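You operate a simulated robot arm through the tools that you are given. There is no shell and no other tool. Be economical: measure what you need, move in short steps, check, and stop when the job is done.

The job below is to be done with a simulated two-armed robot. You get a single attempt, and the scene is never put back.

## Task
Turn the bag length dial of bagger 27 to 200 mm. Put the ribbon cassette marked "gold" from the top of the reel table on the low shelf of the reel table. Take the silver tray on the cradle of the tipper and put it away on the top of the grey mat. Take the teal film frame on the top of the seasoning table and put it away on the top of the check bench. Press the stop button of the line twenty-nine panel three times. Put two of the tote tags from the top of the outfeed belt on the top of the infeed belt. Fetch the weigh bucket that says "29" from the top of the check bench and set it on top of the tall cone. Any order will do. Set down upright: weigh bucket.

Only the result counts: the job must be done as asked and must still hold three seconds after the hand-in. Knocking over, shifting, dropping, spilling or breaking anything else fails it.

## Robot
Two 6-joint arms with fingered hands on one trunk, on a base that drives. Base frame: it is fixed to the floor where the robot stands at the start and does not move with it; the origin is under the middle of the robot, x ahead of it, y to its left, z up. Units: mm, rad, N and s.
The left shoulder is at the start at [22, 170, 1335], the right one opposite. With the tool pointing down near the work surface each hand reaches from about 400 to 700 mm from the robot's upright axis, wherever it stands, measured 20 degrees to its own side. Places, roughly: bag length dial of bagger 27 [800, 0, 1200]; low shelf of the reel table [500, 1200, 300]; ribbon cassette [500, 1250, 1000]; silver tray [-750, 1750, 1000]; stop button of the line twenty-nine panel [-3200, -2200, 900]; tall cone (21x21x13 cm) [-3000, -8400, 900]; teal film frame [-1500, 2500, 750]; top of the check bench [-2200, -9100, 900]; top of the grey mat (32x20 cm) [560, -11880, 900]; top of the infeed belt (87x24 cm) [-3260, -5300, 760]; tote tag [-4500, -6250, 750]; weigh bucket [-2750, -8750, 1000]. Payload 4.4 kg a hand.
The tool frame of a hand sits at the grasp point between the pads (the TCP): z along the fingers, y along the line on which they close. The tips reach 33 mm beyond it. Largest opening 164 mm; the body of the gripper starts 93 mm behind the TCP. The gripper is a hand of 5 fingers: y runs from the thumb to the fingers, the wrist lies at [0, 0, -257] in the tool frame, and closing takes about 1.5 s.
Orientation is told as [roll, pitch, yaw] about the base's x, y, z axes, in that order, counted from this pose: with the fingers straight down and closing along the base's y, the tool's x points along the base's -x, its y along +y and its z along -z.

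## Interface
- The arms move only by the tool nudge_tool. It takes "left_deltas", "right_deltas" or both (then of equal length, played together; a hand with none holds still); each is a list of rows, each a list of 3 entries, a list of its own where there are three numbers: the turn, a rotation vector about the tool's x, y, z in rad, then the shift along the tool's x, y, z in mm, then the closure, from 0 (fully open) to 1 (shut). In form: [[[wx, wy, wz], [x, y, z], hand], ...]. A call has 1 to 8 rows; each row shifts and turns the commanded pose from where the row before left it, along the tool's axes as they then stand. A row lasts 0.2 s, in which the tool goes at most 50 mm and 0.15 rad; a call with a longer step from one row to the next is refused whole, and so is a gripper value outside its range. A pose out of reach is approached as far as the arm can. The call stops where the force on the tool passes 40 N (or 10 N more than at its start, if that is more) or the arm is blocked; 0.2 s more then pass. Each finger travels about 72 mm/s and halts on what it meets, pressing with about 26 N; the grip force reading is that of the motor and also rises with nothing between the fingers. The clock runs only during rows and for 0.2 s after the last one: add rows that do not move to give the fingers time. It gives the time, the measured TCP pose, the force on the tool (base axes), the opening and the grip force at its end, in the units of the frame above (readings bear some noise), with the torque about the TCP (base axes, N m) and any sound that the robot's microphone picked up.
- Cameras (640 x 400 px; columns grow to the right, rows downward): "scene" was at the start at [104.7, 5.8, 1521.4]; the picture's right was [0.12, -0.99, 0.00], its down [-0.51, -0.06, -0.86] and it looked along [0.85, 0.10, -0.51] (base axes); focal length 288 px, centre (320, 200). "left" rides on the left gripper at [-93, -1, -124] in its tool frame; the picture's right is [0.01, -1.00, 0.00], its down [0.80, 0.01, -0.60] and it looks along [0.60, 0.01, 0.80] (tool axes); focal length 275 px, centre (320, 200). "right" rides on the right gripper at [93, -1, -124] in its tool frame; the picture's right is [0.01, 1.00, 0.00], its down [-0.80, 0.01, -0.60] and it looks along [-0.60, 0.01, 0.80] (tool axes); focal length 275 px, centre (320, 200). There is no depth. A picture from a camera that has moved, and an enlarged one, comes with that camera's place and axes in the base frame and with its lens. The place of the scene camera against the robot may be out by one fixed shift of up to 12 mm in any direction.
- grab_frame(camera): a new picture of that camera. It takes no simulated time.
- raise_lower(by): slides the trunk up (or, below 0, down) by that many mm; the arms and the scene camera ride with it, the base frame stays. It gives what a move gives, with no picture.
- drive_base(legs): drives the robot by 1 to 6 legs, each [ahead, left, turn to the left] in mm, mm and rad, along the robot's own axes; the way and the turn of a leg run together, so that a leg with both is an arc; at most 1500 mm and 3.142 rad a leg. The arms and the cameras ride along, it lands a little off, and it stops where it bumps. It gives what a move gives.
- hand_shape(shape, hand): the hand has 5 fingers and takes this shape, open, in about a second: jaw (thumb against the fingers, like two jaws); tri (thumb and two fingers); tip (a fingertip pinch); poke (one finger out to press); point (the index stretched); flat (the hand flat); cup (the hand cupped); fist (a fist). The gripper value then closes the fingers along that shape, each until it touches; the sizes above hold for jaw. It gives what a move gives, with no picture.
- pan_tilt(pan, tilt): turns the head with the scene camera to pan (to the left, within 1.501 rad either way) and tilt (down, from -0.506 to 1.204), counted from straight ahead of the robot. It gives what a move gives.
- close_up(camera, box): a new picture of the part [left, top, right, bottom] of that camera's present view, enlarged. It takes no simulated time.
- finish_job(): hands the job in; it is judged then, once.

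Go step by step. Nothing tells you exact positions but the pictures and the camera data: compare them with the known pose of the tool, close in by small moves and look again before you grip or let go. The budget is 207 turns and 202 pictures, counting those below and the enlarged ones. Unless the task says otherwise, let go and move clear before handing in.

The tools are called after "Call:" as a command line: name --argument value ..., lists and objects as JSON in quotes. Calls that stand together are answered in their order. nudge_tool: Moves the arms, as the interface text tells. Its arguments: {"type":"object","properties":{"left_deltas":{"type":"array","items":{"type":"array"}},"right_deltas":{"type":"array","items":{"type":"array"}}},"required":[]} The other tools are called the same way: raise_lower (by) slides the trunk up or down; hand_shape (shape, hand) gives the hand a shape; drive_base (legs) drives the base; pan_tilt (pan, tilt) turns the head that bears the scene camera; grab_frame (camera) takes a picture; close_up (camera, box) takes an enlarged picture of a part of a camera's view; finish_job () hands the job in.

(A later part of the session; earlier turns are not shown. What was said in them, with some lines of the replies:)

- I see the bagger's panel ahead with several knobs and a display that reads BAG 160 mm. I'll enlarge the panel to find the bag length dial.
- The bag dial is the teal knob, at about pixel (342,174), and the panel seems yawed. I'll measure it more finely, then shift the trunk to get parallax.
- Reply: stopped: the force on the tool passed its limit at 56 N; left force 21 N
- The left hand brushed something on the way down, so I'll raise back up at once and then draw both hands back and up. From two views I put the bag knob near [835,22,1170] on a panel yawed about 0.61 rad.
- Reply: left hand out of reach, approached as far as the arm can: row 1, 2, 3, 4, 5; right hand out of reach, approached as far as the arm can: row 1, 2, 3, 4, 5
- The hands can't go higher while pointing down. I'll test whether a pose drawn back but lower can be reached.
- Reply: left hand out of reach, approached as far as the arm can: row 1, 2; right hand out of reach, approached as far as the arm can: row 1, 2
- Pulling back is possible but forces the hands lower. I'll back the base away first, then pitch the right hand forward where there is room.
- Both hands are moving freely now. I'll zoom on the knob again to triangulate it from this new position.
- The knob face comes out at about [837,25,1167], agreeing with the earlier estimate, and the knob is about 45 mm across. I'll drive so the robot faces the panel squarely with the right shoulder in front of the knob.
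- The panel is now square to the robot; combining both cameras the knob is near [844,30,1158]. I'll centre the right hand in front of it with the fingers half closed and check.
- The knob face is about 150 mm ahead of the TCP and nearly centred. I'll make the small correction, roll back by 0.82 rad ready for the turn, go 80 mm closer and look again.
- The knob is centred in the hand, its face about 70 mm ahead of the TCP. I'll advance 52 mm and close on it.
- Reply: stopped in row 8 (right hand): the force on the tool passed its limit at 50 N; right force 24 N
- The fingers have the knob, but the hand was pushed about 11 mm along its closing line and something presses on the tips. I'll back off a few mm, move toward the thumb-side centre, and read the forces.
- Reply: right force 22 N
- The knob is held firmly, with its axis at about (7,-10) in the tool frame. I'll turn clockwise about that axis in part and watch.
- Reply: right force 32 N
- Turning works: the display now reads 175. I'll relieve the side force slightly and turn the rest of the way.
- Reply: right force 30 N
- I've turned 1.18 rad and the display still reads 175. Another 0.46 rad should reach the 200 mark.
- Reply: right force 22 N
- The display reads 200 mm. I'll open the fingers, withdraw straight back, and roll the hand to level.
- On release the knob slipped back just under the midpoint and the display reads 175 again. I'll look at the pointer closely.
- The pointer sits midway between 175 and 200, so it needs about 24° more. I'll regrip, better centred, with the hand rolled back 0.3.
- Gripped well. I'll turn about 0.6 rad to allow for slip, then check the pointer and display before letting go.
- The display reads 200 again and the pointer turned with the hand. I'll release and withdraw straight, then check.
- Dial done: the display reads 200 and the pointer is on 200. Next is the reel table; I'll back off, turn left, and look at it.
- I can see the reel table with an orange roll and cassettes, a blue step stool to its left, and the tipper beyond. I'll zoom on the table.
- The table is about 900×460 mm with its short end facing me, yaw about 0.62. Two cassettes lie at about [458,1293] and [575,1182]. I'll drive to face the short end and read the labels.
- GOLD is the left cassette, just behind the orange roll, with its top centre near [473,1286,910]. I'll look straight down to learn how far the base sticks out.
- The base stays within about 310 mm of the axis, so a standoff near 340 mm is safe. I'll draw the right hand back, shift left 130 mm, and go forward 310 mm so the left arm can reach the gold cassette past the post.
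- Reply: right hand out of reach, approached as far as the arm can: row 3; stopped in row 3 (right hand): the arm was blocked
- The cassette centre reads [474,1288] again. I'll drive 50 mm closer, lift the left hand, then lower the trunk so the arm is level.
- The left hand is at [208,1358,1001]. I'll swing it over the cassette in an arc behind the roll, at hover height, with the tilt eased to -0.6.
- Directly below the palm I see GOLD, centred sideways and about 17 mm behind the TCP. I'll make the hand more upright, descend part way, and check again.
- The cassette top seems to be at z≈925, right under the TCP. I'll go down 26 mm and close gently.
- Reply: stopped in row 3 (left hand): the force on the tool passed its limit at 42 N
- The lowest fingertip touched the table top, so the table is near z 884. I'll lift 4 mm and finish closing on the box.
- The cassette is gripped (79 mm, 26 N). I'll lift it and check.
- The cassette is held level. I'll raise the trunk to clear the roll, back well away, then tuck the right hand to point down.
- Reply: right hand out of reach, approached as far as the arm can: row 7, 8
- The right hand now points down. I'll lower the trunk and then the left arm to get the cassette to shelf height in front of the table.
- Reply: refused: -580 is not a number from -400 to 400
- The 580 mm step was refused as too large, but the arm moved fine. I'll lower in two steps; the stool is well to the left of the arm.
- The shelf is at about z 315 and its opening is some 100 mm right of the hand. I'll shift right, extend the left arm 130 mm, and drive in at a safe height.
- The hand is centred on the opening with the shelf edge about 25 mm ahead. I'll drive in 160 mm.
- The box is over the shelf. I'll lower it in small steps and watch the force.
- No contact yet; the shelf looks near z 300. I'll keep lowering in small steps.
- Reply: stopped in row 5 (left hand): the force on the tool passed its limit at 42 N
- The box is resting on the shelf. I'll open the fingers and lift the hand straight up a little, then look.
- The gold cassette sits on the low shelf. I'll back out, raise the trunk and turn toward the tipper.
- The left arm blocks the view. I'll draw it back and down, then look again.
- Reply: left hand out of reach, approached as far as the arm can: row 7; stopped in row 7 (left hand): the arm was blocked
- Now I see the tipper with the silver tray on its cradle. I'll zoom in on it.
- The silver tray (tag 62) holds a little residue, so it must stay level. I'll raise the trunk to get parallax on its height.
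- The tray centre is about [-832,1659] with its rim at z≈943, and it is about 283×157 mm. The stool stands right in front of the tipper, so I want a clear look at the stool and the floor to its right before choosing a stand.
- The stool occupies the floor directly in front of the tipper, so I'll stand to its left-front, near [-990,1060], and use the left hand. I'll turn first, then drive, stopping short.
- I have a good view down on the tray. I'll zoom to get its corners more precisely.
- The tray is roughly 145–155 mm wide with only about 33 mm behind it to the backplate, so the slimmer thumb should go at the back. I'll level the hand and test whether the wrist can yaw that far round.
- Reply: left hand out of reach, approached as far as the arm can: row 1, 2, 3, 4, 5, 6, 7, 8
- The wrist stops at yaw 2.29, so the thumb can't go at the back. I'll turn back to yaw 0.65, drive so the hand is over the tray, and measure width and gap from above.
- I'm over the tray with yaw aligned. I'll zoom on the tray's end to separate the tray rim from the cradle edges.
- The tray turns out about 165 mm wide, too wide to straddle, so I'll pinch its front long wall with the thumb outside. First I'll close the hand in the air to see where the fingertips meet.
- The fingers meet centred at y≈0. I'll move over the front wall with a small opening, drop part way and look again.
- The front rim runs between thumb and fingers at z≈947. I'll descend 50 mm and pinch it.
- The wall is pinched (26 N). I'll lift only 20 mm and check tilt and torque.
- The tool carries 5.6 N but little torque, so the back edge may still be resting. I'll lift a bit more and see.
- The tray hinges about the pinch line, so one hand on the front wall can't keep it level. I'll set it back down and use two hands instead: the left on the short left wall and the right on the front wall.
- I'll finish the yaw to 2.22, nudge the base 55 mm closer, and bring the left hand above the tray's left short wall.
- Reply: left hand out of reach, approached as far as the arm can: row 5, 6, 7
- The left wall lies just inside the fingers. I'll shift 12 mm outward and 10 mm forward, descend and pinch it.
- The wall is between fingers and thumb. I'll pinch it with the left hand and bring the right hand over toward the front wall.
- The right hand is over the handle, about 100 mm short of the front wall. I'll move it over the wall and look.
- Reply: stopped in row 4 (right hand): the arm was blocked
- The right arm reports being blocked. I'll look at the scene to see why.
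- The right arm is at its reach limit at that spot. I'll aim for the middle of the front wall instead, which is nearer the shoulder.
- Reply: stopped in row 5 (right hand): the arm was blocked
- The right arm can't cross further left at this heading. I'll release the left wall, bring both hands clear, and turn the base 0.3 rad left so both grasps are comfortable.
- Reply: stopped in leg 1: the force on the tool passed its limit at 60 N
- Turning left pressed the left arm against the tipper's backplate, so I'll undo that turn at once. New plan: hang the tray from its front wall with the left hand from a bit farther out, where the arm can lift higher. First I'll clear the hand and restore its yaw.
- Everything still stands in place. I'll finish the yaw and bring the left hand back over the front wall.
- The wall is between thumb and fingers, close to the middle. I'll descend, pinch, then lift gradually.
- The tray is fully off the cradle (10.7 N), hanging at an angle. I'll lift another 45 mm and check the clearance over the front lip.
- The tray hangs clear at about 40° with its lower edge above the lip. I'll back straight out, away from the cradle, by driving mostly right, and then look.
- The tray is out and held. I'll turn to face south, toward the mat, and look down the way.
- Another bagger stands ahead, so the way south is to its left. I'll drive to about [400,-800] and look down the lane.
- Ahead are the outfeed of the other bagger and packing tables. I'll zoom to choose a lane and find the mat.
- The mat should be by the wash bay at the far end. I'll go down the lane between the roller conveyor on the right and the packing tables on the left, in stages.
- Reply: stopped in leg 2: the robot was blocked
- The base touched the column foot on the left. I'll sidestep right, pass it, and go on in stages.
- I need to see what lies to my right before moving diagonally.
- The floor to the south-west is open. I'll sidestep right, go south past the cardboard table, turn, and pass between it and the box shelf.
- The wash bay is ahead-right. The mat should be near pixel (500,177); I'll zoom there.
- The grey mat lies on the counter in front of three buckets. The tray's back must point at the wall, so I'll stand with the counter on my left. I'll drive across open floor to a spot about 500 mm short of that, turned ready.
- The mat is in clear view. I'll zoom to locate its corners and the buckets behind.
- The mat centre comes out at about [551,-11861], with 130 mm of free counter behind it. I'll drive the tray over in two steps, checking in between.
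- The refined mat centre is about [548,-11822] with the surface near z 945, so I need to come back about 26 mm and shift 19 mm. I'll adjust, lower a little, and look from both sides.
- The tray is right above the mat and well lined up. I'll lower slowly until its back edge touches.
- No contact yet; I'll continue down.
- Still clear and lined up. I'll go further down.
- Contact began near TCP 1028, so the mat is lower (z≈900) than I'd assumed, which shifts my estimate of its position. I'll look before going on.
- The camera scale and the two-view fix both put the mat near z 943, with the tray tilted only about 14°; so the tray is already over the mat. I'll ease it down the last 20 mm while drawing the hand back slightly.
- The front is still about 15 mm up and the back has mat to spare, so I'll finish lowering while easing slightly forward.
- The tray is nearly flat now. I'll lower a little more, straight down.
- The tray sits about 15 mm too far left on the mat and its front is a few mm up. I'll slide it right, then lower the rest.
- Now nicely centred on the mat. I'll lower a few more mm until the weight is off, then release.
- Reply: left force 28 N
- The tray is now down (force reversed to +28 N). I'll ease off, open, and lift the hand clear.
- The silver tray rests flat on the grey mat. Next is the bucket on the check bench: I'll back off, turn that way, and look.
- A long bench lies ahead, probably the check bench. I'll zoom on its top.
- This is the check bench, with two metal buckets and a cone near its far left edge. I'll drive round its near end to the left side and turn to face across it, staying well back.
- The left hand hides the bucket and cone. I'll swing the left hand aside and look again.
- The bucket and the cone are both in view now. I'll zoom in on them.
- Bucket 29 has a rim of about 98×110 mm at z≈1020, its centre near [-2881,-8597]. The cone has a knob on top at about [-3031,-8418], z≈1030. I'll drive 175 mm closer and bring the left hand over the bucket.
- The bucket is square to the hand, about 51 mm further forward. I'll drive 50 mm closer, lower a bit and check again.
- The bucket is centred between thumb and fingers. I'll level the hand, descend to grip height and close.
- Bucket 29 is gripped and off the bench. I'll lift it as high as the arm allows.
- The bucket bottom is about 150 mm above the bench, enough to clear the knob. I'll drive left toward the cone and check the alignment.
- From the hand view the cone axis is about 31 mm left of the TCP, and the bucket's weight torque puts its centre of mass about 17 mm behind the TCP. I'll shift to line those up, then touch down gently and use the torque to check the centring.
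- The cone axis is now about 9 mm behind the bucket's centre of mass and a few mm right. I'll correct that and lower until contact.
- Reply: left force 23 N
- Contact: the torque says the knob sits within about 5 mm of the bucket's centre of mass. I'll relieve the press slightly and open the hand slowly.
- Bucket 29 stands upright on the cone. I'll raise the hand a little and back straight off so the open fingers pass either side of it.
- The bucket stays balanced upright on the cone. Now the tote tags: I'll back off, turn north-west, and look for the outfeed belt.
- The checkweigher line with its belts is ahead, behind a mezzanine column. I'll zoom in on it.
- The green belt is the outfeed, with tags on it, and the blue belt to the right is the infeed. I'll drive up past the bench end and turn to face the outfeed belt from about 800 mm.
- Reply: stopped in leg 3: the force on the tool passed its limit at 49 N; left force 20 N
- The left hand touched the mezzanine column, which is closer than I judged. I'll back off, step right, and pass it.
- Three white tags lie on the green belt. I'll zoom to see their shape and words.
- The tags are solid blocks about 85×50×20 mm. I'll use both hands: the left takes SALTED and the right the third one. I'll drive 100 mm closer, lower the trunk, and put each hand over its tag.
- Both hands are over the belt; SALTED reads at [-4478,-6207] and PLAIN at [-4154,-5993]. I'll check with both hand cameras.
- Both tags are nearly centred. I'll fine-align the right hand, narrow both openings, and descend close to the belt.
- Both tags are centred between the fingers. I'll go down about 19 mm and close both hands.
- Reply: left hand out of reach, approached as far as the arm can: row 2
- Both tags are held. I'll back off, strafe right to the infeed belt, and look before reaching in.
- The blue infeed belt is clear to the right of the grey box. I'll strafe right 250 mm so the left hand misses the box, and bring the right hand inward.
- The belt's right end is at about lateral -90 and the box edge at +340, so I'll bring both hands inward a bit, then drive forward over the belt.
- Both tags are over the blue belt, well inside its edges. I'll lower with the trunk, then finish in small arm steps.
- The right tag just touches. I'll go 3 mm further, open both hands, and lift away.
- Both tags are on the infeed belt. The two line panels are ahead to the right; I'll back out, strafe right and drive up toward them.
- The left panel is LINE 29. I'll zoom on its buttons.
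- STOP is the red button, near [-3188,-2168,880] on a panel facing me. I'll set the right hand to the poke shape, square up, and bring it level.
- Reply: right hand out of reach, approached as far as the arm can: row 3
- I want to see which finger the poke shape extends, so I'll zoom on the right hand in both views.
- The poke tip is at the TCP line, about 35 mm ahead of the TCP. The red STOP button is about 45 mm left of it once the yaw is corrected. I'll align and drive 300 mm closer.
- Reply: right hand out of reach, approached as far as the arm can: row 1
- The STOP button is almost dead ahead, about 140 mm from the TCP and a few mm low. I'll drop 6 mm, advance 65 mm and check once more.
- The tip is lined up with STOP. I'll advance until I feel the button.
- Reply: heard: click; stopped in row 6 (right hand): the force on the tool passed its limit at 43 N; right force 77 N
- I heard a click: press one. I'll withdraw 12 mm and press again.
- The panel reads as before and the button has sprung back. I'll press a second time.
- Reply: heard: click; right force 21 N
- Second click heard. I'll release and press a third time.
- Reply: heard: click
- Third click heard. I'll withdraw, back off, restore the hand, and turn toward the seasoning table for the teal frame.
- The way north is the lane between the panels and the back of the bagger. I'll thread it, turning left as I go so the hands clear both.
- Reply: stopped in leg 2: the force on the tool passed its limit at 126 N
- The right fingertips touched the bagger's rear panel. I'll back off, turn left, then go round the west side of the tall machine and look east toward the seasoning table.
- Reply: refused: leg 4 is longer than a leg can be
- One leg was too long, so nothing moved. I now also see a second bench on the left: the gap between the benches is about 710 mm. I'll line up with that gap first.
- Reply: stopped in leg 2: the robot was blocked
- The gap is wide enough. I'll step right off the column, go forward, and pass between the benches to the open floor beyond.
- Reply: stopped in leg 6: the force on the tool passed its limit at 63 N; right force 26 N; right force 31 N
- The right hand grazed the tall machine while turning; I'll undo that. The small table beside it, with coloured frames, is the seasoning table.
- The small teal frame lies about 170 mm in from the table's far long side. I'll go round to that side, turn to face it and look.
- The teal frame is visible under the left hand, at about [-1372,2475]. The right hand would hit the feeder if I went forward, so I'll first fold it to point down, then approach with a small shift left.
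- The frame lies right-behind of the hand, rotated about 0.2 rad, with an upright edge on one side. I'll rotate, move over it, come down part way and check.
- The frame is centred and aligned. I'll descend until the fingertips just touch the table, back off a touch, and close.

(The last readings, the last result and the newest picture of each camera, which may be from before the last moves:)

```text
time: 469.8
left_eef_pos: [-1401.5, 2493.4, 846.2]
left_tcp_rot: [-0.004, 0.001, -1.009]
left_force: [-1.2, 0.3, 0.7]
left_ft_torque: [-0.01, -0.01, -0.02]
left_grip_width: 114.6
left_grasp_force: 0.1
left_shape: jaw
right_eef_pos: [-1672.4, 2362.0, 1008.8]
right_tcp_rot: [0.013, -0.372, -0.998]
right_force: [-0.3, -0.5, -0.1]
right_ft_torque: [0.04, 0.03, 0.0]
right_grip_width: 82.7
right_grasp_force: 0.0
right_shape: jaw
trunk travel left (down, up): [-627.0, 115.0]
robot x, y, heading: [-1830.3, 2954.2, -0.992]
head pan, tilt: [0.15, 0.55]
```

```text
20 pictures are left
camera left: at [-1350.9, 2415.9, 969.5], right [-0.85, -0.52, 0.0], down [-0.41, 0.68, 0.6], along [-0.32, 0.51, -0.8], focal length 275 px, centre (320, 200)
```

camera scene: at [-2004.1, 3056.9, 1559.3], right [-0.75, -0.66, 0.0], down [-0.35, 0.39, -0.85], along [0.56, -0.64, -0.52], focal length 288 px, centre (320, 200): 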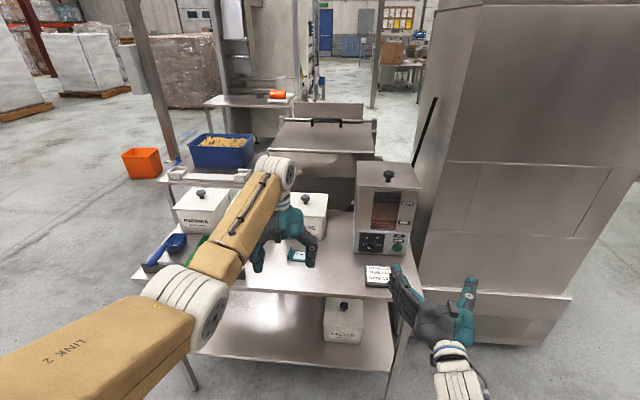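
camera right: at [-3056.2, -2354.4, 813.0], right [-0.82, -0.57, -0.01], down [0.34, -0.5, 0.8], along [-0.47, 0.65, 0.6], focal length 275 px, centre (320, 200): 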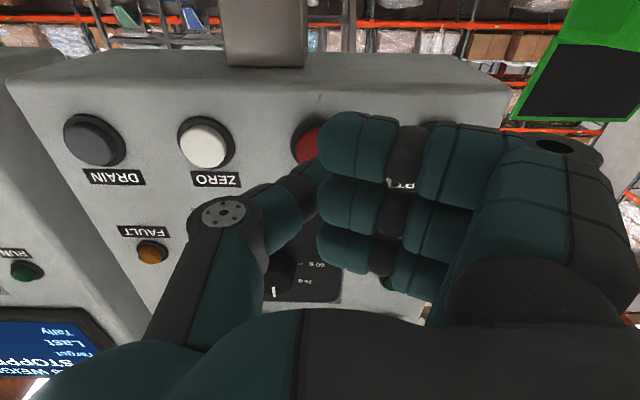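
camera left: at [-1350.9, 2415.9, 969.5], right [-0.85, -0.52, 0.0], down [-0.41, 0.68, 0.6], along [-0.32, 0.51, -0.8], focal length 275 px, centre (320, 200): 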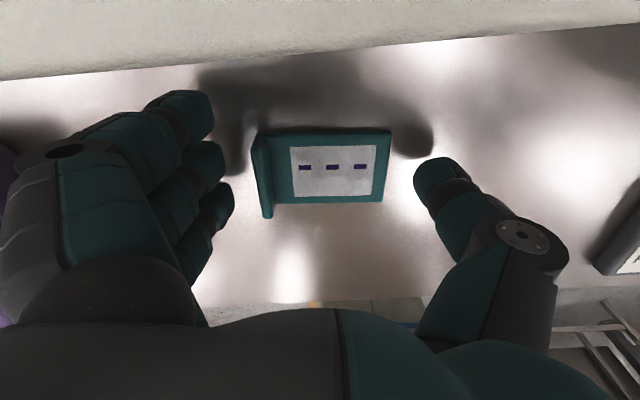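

Call:
nudge_tool --left_deltas '[[[0, 0, 0], [0, 0, 3], 0.3], [[0, 0, 0], [0, 0, 3], 0.3], [[0, 0, 0], [0, 0, 2], 0.3], [[0, 0, 0], [0, 0, 0], 0.3]]'

```text
time: 470.8
left_eef_pos: [-1401.9, 2493.5, 836.7]
left_tcp_rot: [-0.005, 0.003, -1.008]
left_force: [0.0, -0.9, -0.1]
left_ft_torque: [0.01, 0.01, -0.03]
left_grip_width: 114.3
left_grasp_force: 0.0
left_shape: jaw
right_eef_pos: [-1673.1, 2361.0, 1007.7]
right_tcp_rot: [0.014, -0.375, -0.999]
right_force: [-0.2, -0.3, 0.8]
right_ft_torque: [0.02, 0.0, 0.02]
right_grip_width: 82.7
right_grasp_force: 0.1
right_shape: jaw
trunk travel left (down, up): [-627.0, 115.0]
robot x, y, heading: [-1827.6, 2955.2, -0.988]
head pan, tilt: [0.15, 0.55]
```

Call:
nudge_tool --left_deltas '[[[0, 0, 0], [0, 0, 2], 0.3], [[0, 0, 0], [0, 0, 2], 0.3], [[0, 0, 0], [0, 0, 2], 0.3], [[0, 0, 0], [0, 0, 2], 0.3], [[0, 0, 0], [0, 0, 0], 0.3]]'

```text
time: 472.0
left_eef_pos: [-1400.8, 2494.2, 832.3]
left_tcp_rot: [-0.005, -0.004, -1.01]
left_force: [-4.8, -0.6, 28.8]
left_ft_torque: [2.02, -1.21, 0.28]
left_grip_width: 114.4
left_grasp_force: 0.1
left_shape: jaw
right_eef_pos: [-1674.4, 2362.8, 1009.1]
right_tcp_rot: [0.014, -0.375, -0.998]
right_force: [0.0, -0.3, -0.2]
right_ft_torque: [-0.02, 0.0, 0.05]
right_grip_width: 82.8
right_grasp_force: 0.1
right_shape: jaw
trunk travel left (down, up): [-627.0, 115.0]
robot x, y, heading: [-1830.1, 2955.3, -0.994]
head pan, tilt: [0.15, 0.55]
```

Contact with the table at TCP ≈ 833. I'll lift 3 mm, close on the frame, and raise it slightly.

Call:
nudge_tool --left_deltas '[[[0, 0, 0], [0, 0, -5], 0.3], [[0, 0, 0], [0, 0, 0], 0.45], [[0, 0, 0], [0, 0, 0], 0.6], [[0, 0, 0], [0, 0, 0], 0.7], [[0, 0, 0], [0, 0, 0], 0.7], [[0, 0, 0], [0, 0, 0], 0.7]]'

Call:
nudge_tool --left_deltas '[[[0, 0, 0], [0, 0, -15], 0.7], [[0, 0, 0], [0, 0, -25], 0.7], [[0, 0, 0], [0, 0, -30], 0.7], [[0, 0, 0], [0, 0, 0], 0.7]]'

Call:
grab_frame --camera "left"

```text
time: 473.4
left_eef_pos: [-1401.8, 2494.2, 835.6]
left_tcp_rot: [-0.006, -0.001, -1.009]
left_force: [3.7, 1.1, 23.5]
left_ft_torque: [-0.62, 1.0, 0.07]
left_grip_width: 64.6
left_grasp_force: 26.3
left_shape: jaw
right_eef_pos: [-1673.6, 2362.7, 1008.9]
right_tcp_rot: [0.013, -0.375, -0.999]
right_force: [-0.9, -1.1, 0.0]
right_ft_torque: [0.01, -0.03, 0.01]
right_grip_width: 82.9
right_grasp_force: 0.1
right_shape: jaw
trunk travel left (down, up): [-627.0, 115.0]
robot x, y, heading: [-1829.7, 2954.7, -0.996]
head pan, tilt: [0.15, 0.55]
```

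```text
time: 474.4
left_eef_pos: [-1399.4, 2495.1, 904.3]
left_tcp_rot: [-0.006, 0.003, -1.008]
left_force: [-0.1, 0.9, -0.9]
left_ft_torque: [0.01, -0.02, 0.0]
left_grip_width: 64.5
left_grasp_force: 26.4
left_shape: jaw
right_eef_pos: [-1673.5, 2361.4, 1007.6]
right_tcp_rot: [0.014, -0.373, -0.998]
right_force: [0.1, -0.3, -0.6]
right_ft_torque: [-0.01, 0.02, 0.0]
right_grip_width: 82.7
right_grasp_force: 0.0
right_shape: jaw
trunk travel left (down, up): [-627.0, 115.0]
robot x, y, heading: [-1832.9, 2952.6, -0.989]
head pan, tilt: [0.15, 0.55]
```

```text
19 pictures are left
camera left: at [-1350.0, 2416.5, 1028.3], right [-0.85, -0.52, 0.0], down [-0.41, 0.68, 0.6], along [-0.32, 0.51, -0.8], focal length 275 px, centre (320, 200)
```

left: 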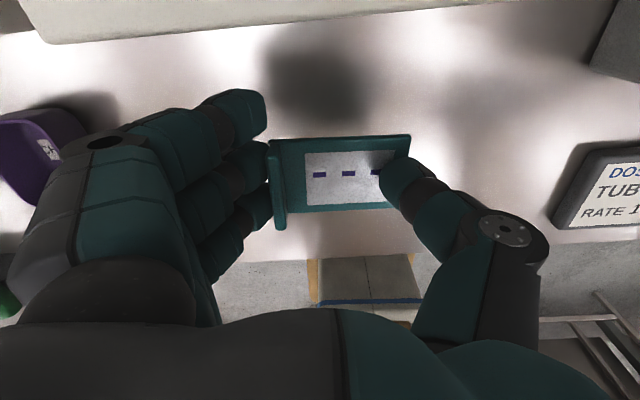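

The teal frame is held and lifted. I'll raise it for travel and retrace my path back toward the gap between the benches.

Call:
nudge_tool --left_deltas '[[[0, 0, 0], [0, 0, -40], 0.7], [[0, 0, 0], [0, 0, -40], 0.7], [[0, 0, 0], [0, 0, -20], 0.7], [[0, 0, 0], [0, 0, 0], 0.7]]'

Call:
drive_base --legs '[[-285, 0, 0], [0, -100, 0], [0, 0, 1.9], [-933, -52, 0], [-933, -52, 0], [0, 0, 0.94]]'

```text
time: 475.4
left_eef_pos: [-1398.4, 2495.7, 1004.8]
left_tcp_rot: [-0.005, 0.004, -1.011]
left_force: [-0.2, -0.2, 0.4]
left_ft_torque: [-0.01, 0.02, -0.03]
left_grip_width: 64.5
left_grasp_force: 26.0
left_shape: jaw
right_eef_pos: [-1672.6, 2361.6, 1009.3]
right_tcp_rot: [0.014, -0.374, -0.998]
right_force: [0.2, -1.0, -1.4]
right_ft_torque: [0.03, -0.02, -0.04]
right_grip_width: 83.0
right_grasp_force: 0.0
right_shape: jaw
trunk travel left (down, up): [-627.0, 115.0]
robot x, y, heading: [-1832.7, 2959.4, -0.99]
head pan, tilt: [0.15, 0.55]
```

```text
time: 494.1
left_eef_pos: [-3364.2, 2127.4, 1004.6]
left_tcp_rot: [-0.008, 0.001, 1.871]
left_force: [0.7, -0.2, 0.9]
left_ft_torque: [0.01, 0.02, -0.02]
left_grip_width: 64.1
left_grasp_force: 26.5
left_shape: jaw
right_eef_pos: [-3066.3, 2185.3, 1007.6]
right_tcp_rot: [0.014, -0.374, 1.885]
right_force: [-0.1, 0.0, -0.2]
right_ft_torque: [0.0, -0.01, 0.02]
right_grip_width: 82.8
right_grasp_force: 0.0
right_shape: jaw
trunk travel left (down, up): [-627.0, 115.0]
robot x, y, heading: [-3063.3, 1573.6, 1.887]
head pan, tilt: [0.15, 0.55]
```

Call:
drive_base --legs '[[-231, -148, 0], [-855, 280, 0], [-500, 47, 0]]'

```text
time: 503.0
left_eef_pos: [-3032.1, 555.3, 1004.3]
left_tcp_rot: [-0.005, 0.001, 1.88]
left_force: [-0.4, -0.7, -1.3]
left_ft_torque: [0.03, 0.03, -0.04]
left_grip_width: 64.3
left_grasp_force: 25.7
left_shape: jaw
right_eef_pos: [-2734.1, 615.5, 1008.0]
right_tcp_rot: [0.015, -0.372, 1.891]
right_force: [0.1, -0.5, 0.6]
right_ft_torque: [0.02, 0.01, 0.0]
right_grip_width: 83.0
right_grasp_force: 0.0
right_shape: jaw
trunk travel left (down, up): [-627.0, 115.0]
robot x, y, heading: [-2731.7, -0.7, 1.899]
head pan, tilt: [0.15, 0.55]
```

Call:
drive_base --legs '[[-334, 40, 0], [-510, 50, 0], [-510, 51, 0]]'

```text
time: 506.7
left_eef_pos: [-2910.8, -39.8, 1007.8]
left_tcp_rot: [-0.008, -0.003, 1.874]
left_force: [-0.4, -2.7, 0.5]
left_ft_torque: [0.21, -0.06, -0.02]
left_grip_width: 64.4
left_grasp_force: 26.2
left_shape: jaw
right_eef_pos: [-2610.7, 19.6, 1013.1]
right_tcp_rot: [0.01, -0.381, 1.887]
right_force: [-0.7, -2.5, 1.6]
right_ft_torque: [0.13, -0.05, -0.06]
right_grip_width: 82.5
right_grasp_force: 0.1
right_shape: jaw
trunk travel left (down, up): [-627.0, 115.0]
robot x, y, heading: [-2612.5, -591.0, 1.888]
head pan, tilt: [0.15, 0.55]
stopped in leg 2: the robot was blocked; the commanded pose is now the measured one
```

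The base touched the bench corner on the right while reversing. I'll ease forward, shift left and continue back.

Call:
drive_base --legs '[[15, 20, 0], [0, 100, 0], [-563, 16, 0], [-278, -46, 0]]'

Call:
pan_tilt --pan -0.3 --tilt 0.5

Call:
grab_frame --camera "scene"

```text
time: 512.6
left_eef_pos: [-2737.3, -837.2, 1004.7]
left_tcp_rot: [-0.005, -0.001, 1.88]
left_force: [0.3, -0.8, 0.0]
left_ft_torque: [0.04, 0.01, 0.01]
left_grip_width: 64.2
left_grasp_force: 26.3
left_shape: jaw
right_eef_pos: [-2438.1, -776.0, 1008.3]
right_tcp_rot: [0.012, -0.377, 1.89]
right_force: [0.0, -0.6, -0.3]
right_ft_torque: [0.0, 0.04, 0.02]
right_grip_width: 82.6
right_grasp_force: 0.1
right_shape: jaw
trunk travel left (down, up): [-627.0, 115.0]
robot x, y, heading: [-2435.0, -1387.1, 1.901]
head pan, tilt: [0.15, 0.55]
```

```text
time: 513.5
left_eef_pos: [-2736.5, -835.1, 1005.3]
left_tcp_rot: [-0.006, 0.003, 1.88]
left_force: [0.3, 0.6, -1.6]
left_ft_torque: [0.0, 0.0, 0.01]
left_grip_width: 64.2
left_grasp_force: 25.6
left_shape: jaw
right_eef_pos: [-2439.3, -775.4, 1009.1]
right_tcp_rot: [0.012, -0.375, 1.891]
right_force: [0.5, 0.6, 0.7]
right_ft_torque: [-0.05, -0.03, -0.04]
right_grip_width: 82.7
right_grasp_force: 0.0
right_shape: jaw
trunk travel left (down, up): [-627.0, 115.0]
robot x, y, heading: [-2433.1, -1392.5, 1.894]
head pan, tilt: [-0.3, 0.499]
```

```text
18 pictures are left
camera scene: at [-2438.2, -1292.5, 1563.8], right [1.0, 0.03, 0.0], down [0.01, -0.48, -0.88], along [-0.02, 0.88, -0.48], focal length 288 px, centre (320, 200)
```

scene: 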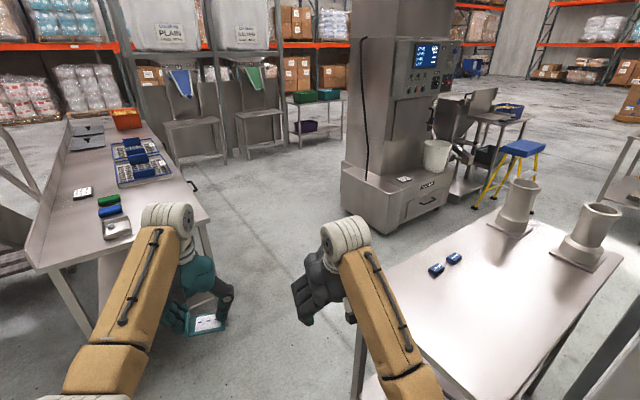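

The picture shows the lane ahead and the frame safely in the hand. I'll continue back through the lane beside the panels, reversing along the way I came.

Call:
drive_base --legs '[[-540, -16, 0], [0, 0, -0.6], [-804, -91, 0], [-804, -91, 0], [0, 0, 0.89]]'

```text
time: 528.4
left_eef_pos: [-2959.3, -3045.5, 1004.3]
left_tcp_rot: [-0.005, 0.002, 2.181]
left_force: [0.5, 0.2, -0.5]
left_ft_torque: [-0.01, 0.02, 0.0]
left_grip_width: 64.4
left_grasp_force: 25.7
left_shape: jaw
right_eef_pos: [-2691.6, -2898.0, 1008.2]
right_tcp_rot: [0.012, -0.374, 2.196]
right_force: [-0.7, 0.1, -0.2]
right_ft_torque: [-0.01, 0.0, 0.0]
right_grip_width: 82.3
right_grasp_force: 0.1
right_shape: jaw
trunk travel left (down, up): [-627.0, 115.0]
robot x, y, heading: [-2503.3, -3479.4, 2.2]
head pan, tilt: [-0.3, 0.499]
```

Call:
drive_base --legs '[[-1134, 653, 0], [-1134, 653, 0], [112, 824, 0], [112, 824, 0], [0, 0, -0.465]]'

```text
time: 550.4
left_eef_pos: [-3844.2, -6339.1, 1004.2]
left_tcp_rot: [-0.005, 0.001, 1.763]
left_force: [-0.3, -0.5, 0.3]
left_ft_torque: [0.02, 0.04, 0.0]
left_grip_width: 64.3
left_grasp_force: 25.9
left_shape: jaw
right_eef_pos: [-3542.5, -6312.4, 1009.2]
right_tcp_rot: [0.012, -0.375, 1.777]
right_force: [0.2, 0.9, 0.1]
right_ft_torque: [-0.01, -0.03, 0.02]
right_grip_width: 82.2
right_grasp_force: 0.0
right_shape: jaw
trunk travel left (down, up): [-627.0, 115.0]
robot x, y, heading: [-3613.6, -6924.8, 1.776]
head pan, tilt: [-0.3, 0.499]
```

Call:
drive_base --legs '[[-225, 390, 0], [-441, 214, 0], [-857, 137, 0], [-857, 137, 0], [0, 0, -1.142]]'

Call:
pan_tilt --pan 0.0 --tilt 0.35

Call:
grab_frame --camera "scene"

```text
time: 567.0
left_eef_pos: [-3534.2, -8997.7, 1004.4]
left_tcp_rot: [-0.004, 0.0, 0.595]
left_force: [-0.3, -0.5, -1.1]
left_ft_torque: [-0.01, -0.01, 0.02]
left_grip_width: 64.3
left_grasp_force: 25.8
left_shape: jaw
right_eef_pos: [-3390.5, -9267.3, 1008.9]
right_tcp_rot: [0.013, -0.375, 0.606]
right_force: [-0.1, 0.7, -0.1]
right_ft_torque: [0.02, -0.03, -0.01]
right_grip_width: 82.5
right_grasp_force: 0.1
right_shape: jaw
trunk travel left (down, up): [-627.0, 115.0]
robot x, y, heading: [-3983.2, -9445.6, 0.615]
head pan, tilt: [-0.3, 0.499]
```

```text
time: 567.8
left_eef_pos: [-3533.4, -8997.2, 1004.6]
left_tcp_rot: [-0.006, 0.001, 0.594]
left_force: [1.0, 0.0, -0.9]
left_ft_torque: [0.03, 0.01, 0.02]
left_grip_width: 64.4
left_grasp_force: 26.1
left_shape: jaw
right_eef_pos: [-3391.4, -9267.1, 1008.8]
right_tcp_rot: [0.012, -0.376, 0.606]
right_force: [0.2, -0.2, 0.2]
right_ft_torque: [-0.01, -0.05, 0.02]
right_grip_width: 82.4
right_grasp_force: 0.0
right_shape: jaw
trunk travel left (down, up): [-627.0, 115.0]
robot x, y, heading: [-3980.3, -9444.7, 0.612]
head pan, tilt: [0.0, 0.351]
```

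```text
17 pictures are left
camera scene: at [-3892.2, -9388.1, 1577.5], right [0.57, -0.82, 0.0], down [-0.28, -0.2, -0.94], along [0.77, 0.54, -0.34], focal length 288 px, centre (320, 200)
```

scene: 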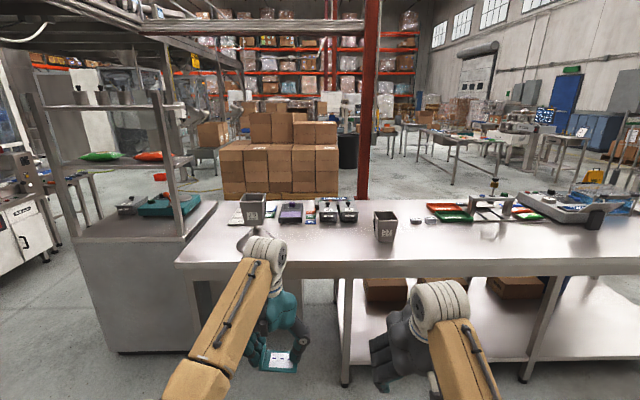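

The bucket still stands on the cone, and there is clear bench to its right. I'll draw the right hand in and up, then drive forward so the frame is over that clear spot.

Call:
nudge_tool --right_deltas '[[[0, 0, 0], [-5, 30, -14], 0.5], [[0, 0, 0], [-6, 30, -14], 0.5], [[0, 0, 0], [0, 0, 0], 0.5]]'

Call:
drive_base --legs '[[600, 0, 0], [160, 0, 0]]'

Call:
pan_tilt --pan 0.0 --tilt 0.6

Call:
grab_frame --camera "scene"

Call:
grab_frame --camera "left"

```text
time: 568.5
left_eef_pos: [-3534.4, -8997.4, 1004.5]
left_tcp_rot: [-0.005, 0.003, 0.593]
left_force: [0.3, -0.6, -0.1]
left_ft_torque: [0.02, -0.01, 0.01]
left_grip_width: 64.4
left_grasp_force: 26.6
left_shape: jaw
right_eef_pos: [-3425.5, -9219.1, 1040.9]
right_tcp_rot: [0.013, -0.378, 0.606]
right_force: [-0.4, 0.7, -0.6]
right_ft_torque: [0.05, 0.03, 0.04]
right_grip_width: 82.6
right_grasp_force: 0.0
right_shape: jaw
trunk travel left (down, up): [-627.0, 115.0]
robot x, y, heading: [-3981.0, -9446.1, 0.612]
head pan, tilt: [0.0, 0.351]
```

```text
time: 573.0
left_eef_pos: [-2906.7, -8545.9, 1003.8]
left_tcp_rot: [-0.007, 0.003, 0.604]
left_force: [-0.3, 0.3, -0.5]
left_ft_torque: [-0.03, 0.05, 0.0]
left_grip_width: 64.3
left_grasp_force: 26.0
left_shape: jaw
right_eef_pos: [-2796.0, -8764.8, 1041.0]
right_tcp_rot: [0.013, -0.374, 0.614]
right_force: [0.9, 0.3, 0.6]
right_ft_torque: [-0.06, 0.06, 0.02]
right_grip_width: 82.6
right_grasp_force: 0.0
right_shape: jaw
trunk travel left (down, up): [-627.0, 115.0]
robot x, y, heading: [-3348.8, -8994.2, 0.62]
head pan, tilt: [0.0, 0.351]
```

```text
time: 573.8
left_eef_pos: [-2908.3, -8546.8, 1003.9]
left_tcp_rot: [-0.006, 0.003, 0.603]
left_force: [-0.2, 0.0, 0.1]
left_ft_torque: [0.01, -0.01, -0.04]
left_grip_width: 64.5
left_grasp_force: 26.6
left_shape: jaw
right_eef_pos: [-2798.1, -8766.1, 1040.5]
right_tcp_rot: [0.011, -0.375, 0.615]
right_force: [0.4, 0.2, 0.7]
right_ft_torque: [0.01, -0.03, -0.05]
right_grip_width: 82.4
right_grasp_force: 0.0
right_shape: jaw
trunk travel left (down, up): [-627.0, 115.0]
robot x, y, heading: [-3350.1, -8998.1, 0.622]
head pan, tilt: [0.0, 0.6]
```

```text
16 pictures are left
camera scene: at [-3266.5, -8943.6, 1554.8], right [0.58, -0.81, 0.0], down [-0.46, -0.33, -0.83], along [0.67, 0.48, -0.56], focal length 288 px, centre (320, 200)
```

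scene: 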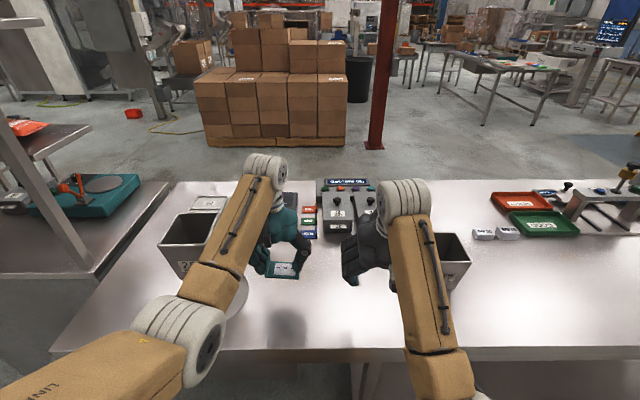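

```text
15 pictures are left
camera left: at [-2830.3, -8493.9, 1128.8], right [0.56, -0.83, 0.01], down [-0.67, -0.44, 0.6], along [-0.5, -0.34, -0.8], focal length 275 px, centre (320, 200)
```

left: 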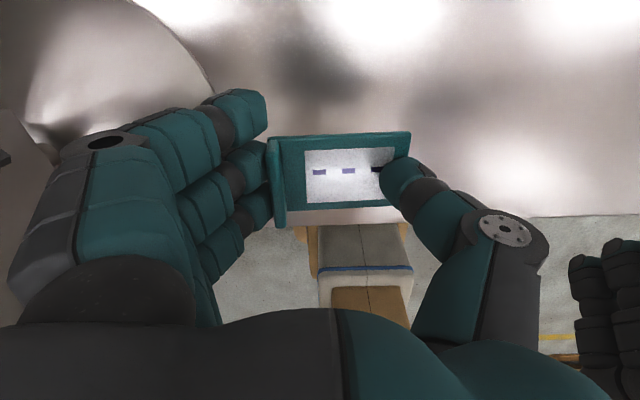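

The frame is over clear bench, about 100 mm inside the edge. I'll shift 25 mm away from the cone and lower in steps.

Call:
nudge_tool --left_deltas '[[[0, 0, 0], [0, -25, 0], 0.7], [[0, 0, 0], [0, 0, 30], 0.7], [[0, 0, 0], [0, 0, 30], 0.7], [[0, 0, 0], [0, 0, 25], 0.7], [[0, 0, 0], [0, 0, 10], 0.7], [[0, 0, 0], [0, 0, 0], 0.7]]'

Call:
nudge_tool --left_deltas '[[[0, 0, 0], [0, 0, 5], 0.7], [[0, 0, 0], [0, 0, 4], 0.7], [[0, 0, 0], [0, 0, 4], 0.7], [[0, 0, 0], [0, 0, 4], 0.7], [[0, 0, 0], [0, 0, 0], 0.7]]'

```text
time: 575.2
left_eef_pos: [-2892.0, -8568.6, 910.4]
left_tcp_rot: [-0.005, 0.003, 0.604]
left_force: [-0.9, -0.1, -0.5]
left_ft_torque: [-0.03, 0.0, 0.02]
left_grip_width: 64.0
left_grasp_force: 26.2
left_shape: jaw
right_eef_pos: [-2797.2, -8764.9, 1040.7]
right_tcp_rot: [0.014, -0.375, 0.617]
right_force: [-0.1, -1.1, 0.8]
right_ft_torque: [-0.02, 0.04, 0.01]
right_grip_width: 82.5
right_grasp_force: 0.1
right_shape: jaw
trunk travel left (down, up): [-627.0, 115.0]
robot x, y, heading: [-3348.4, -8997.3, 0.621]
head pan, tilt: [0.0, 0.6]
```

```text
time: 576.4
left_eef_pos: [-2893.1, -8567.9, 896.1]
left_tcp_rot: [-0.006, -0.007, 0.604]
left_force: [-1.0, 3.4, 21.5]
left_ft_torque: [-0.9, -0.63, 0.02]
left_grip_width: 64.0
left_grasp_force: 26.2
left_shape: jaw
right_eef_pos: [-2798.9, -8764.9, 1041.0]
right_tcp_rot: [0.012, -0.377, 0.615]
right_force: [-0.4, 0.5, -0.2]
right_ft_torque: [0.01, -0.01, -0.03]
right_grip_width: 82.7
right_grasp_force: 0.0
right_shape: jaw
trunk travel left (down, up): [-627.0, 115.0]
robot x, y, heading: [-3352.7, -8996.5, 0.618]
head pan, tilt: [0.0, 0.6]
```

The frame touches the bench (+21 N). I'll ease off, open, rise, and check.

Call:
nudge_tool --left_deltas '[[[0, 0, 0], [0, 0, -2], 0.7], [[0, 0, 0], [0, 0, 0], 0.5], [[0, 0, 0], [0, 0, 0], 0.38], [[0, 0, 0], [0, 0, 0], 0.38], [[0, 0, 0], [0, 0, -15], 0.38], [[0, 0, 0], [0, 0, -40], 0.38], [[0, 0, 0], [0, 0, -50], 0.38], [[0, 0, 0], [0, 0, 0], 0.38]]'

Call:
grab_frame --camera "left"

```text
time: 578.2
left_eef_pos: [-2893.4, -8567.1, 999.5]
left_tcp_rot: [-0.006, 0.003, 0.604]
left_force: [-0.4, -0.7, -0.1]
left_ft_torque: [0.05, 0.0, 0.02]
left_grip_width: 100.8
left_grasp_force: 0.0
left_shape: jaw
right_eef_pos: [-2797.1, -8766.4, 1041.8]
right_tcp_rot: [0.012, -0.375, 0.616]
right_force: [0.0, -0.1, -0.5]
right_ft_torque: [0.01, -0.02, 0.02]
right_grip_width: 82.4
right_grasp_force: 0.1
right_shape: jaw
trunk travel left (down, up): [-627.0, 115.0]
robot x, y, heading: [-3350.3, -8997.3, 0.622]
head pan, tilt: [0.0, 0.6]
```

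```text
14 pictures are left
camera left: at [-2815.6, -8513.3, 1123.6], right [0.56, -0.83, 0.01], down [-0.66, -0.44, 0.6], along [-0.5, -0.34, -0.8], focal length 275 px, centre (320, 200)
```

left: 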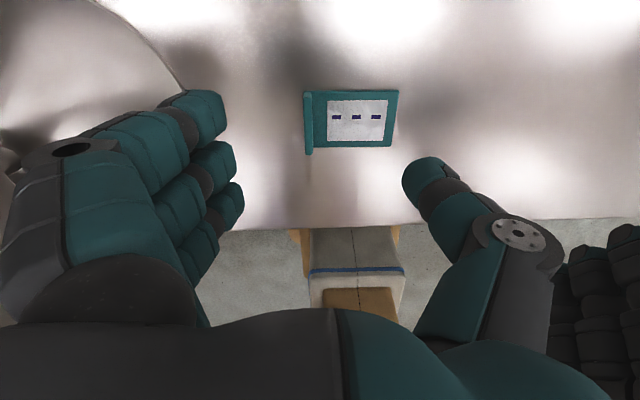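

The teal frame lies on the check bench. I'll back straight off and take a last look at the bench.

Call:
drive_base --legs '[[-500, 0, 0]]'

Call:
grab_frame --camera "scene"

```text
time: 581.1
left_eef_pos: [-3303.0, -8858.0, 1000.1]
left_tcp_rot: [-0.004, 0.004, 0.608]
left_force: [-1.3, -0.4, 0.8]
left_ft_torque: [0.03, 0.0, 0.04]
left_grip_width: 100.9
left_grasp_force: 0.0
left_shape: jaw
right_eef_pos: [-3206.6, -9056.5, 1040.8]
right_tcp_rot: [0.013, -0.377, 0.62]
right_force: [-0.4, -0.8, -0.2]
right_ft_torque: [0.0, -0.03, -0.01]
right_grip_width: 82.5
right_grasp_force: 0.1
right_shape: jaw
trunk travel left (down, up): [-627.0, 115.0]
robot x, y, heading: [-3760.7, -9289.7, 0.623]
head pan, tilt: [0.0, 0.6]
```

```text
13 pictures are left
camera scene: at [-3674.8, -9235.8, 1554.8], right [0.58, -0.81, 0.0], down [-0.46, -0.33, -0.83], along [0.67, 0.48, -0.56], focal length 288 px, centre (320, 200)
```

scene: 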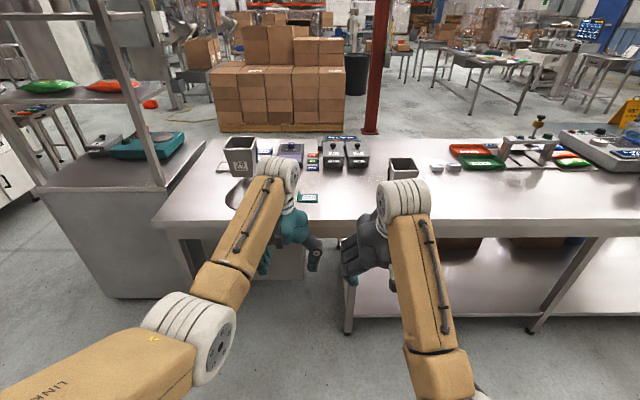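

The frame is on the bench top, bucket 29 stands upright on the cone, and both hands are clear. All seven parts are done, so I'm handing in.

Call:
finish_job

```text
The job is handed in.
```

I did all seven parts and handed the job in, but two contacts on the way may count as shifting something else.

- **Bag length dial:** set to 200 mm on bagger 27. The display read 200 after I let go; I did not look at it again later.
- **Gold ribbon cassette:** on the low shelf of the reel table.
- **Silver tray:** flat on the grey mat. It tilted while I carried it; I saw nothing fall out.
- **Stop button, line 29 panel:** pressed three times, with a click heard each time.
- **Tote tags:** SALTED and PLAIN are on the infeed belt.
- **Weigh bucket 29:** upright on the knob of the tall cone. It was still standing in the last picture.
- **Teal film frame:** on the top of the check bench.

**Possible shifts:**
- **Small bench between the bagger and the tall grey machine:** the base was stopped there while I was reversing. My later pictures put that bench about 100–140 mm from where I first measured it, and I can't tell whether it moved or I measured badly.
- **Other touches:** the hands or base also touched the tipper's backplate, two columns, a bagger's rear panel, the tall machine and, at the start, something near the bagger's film roll. I saw none of these move.
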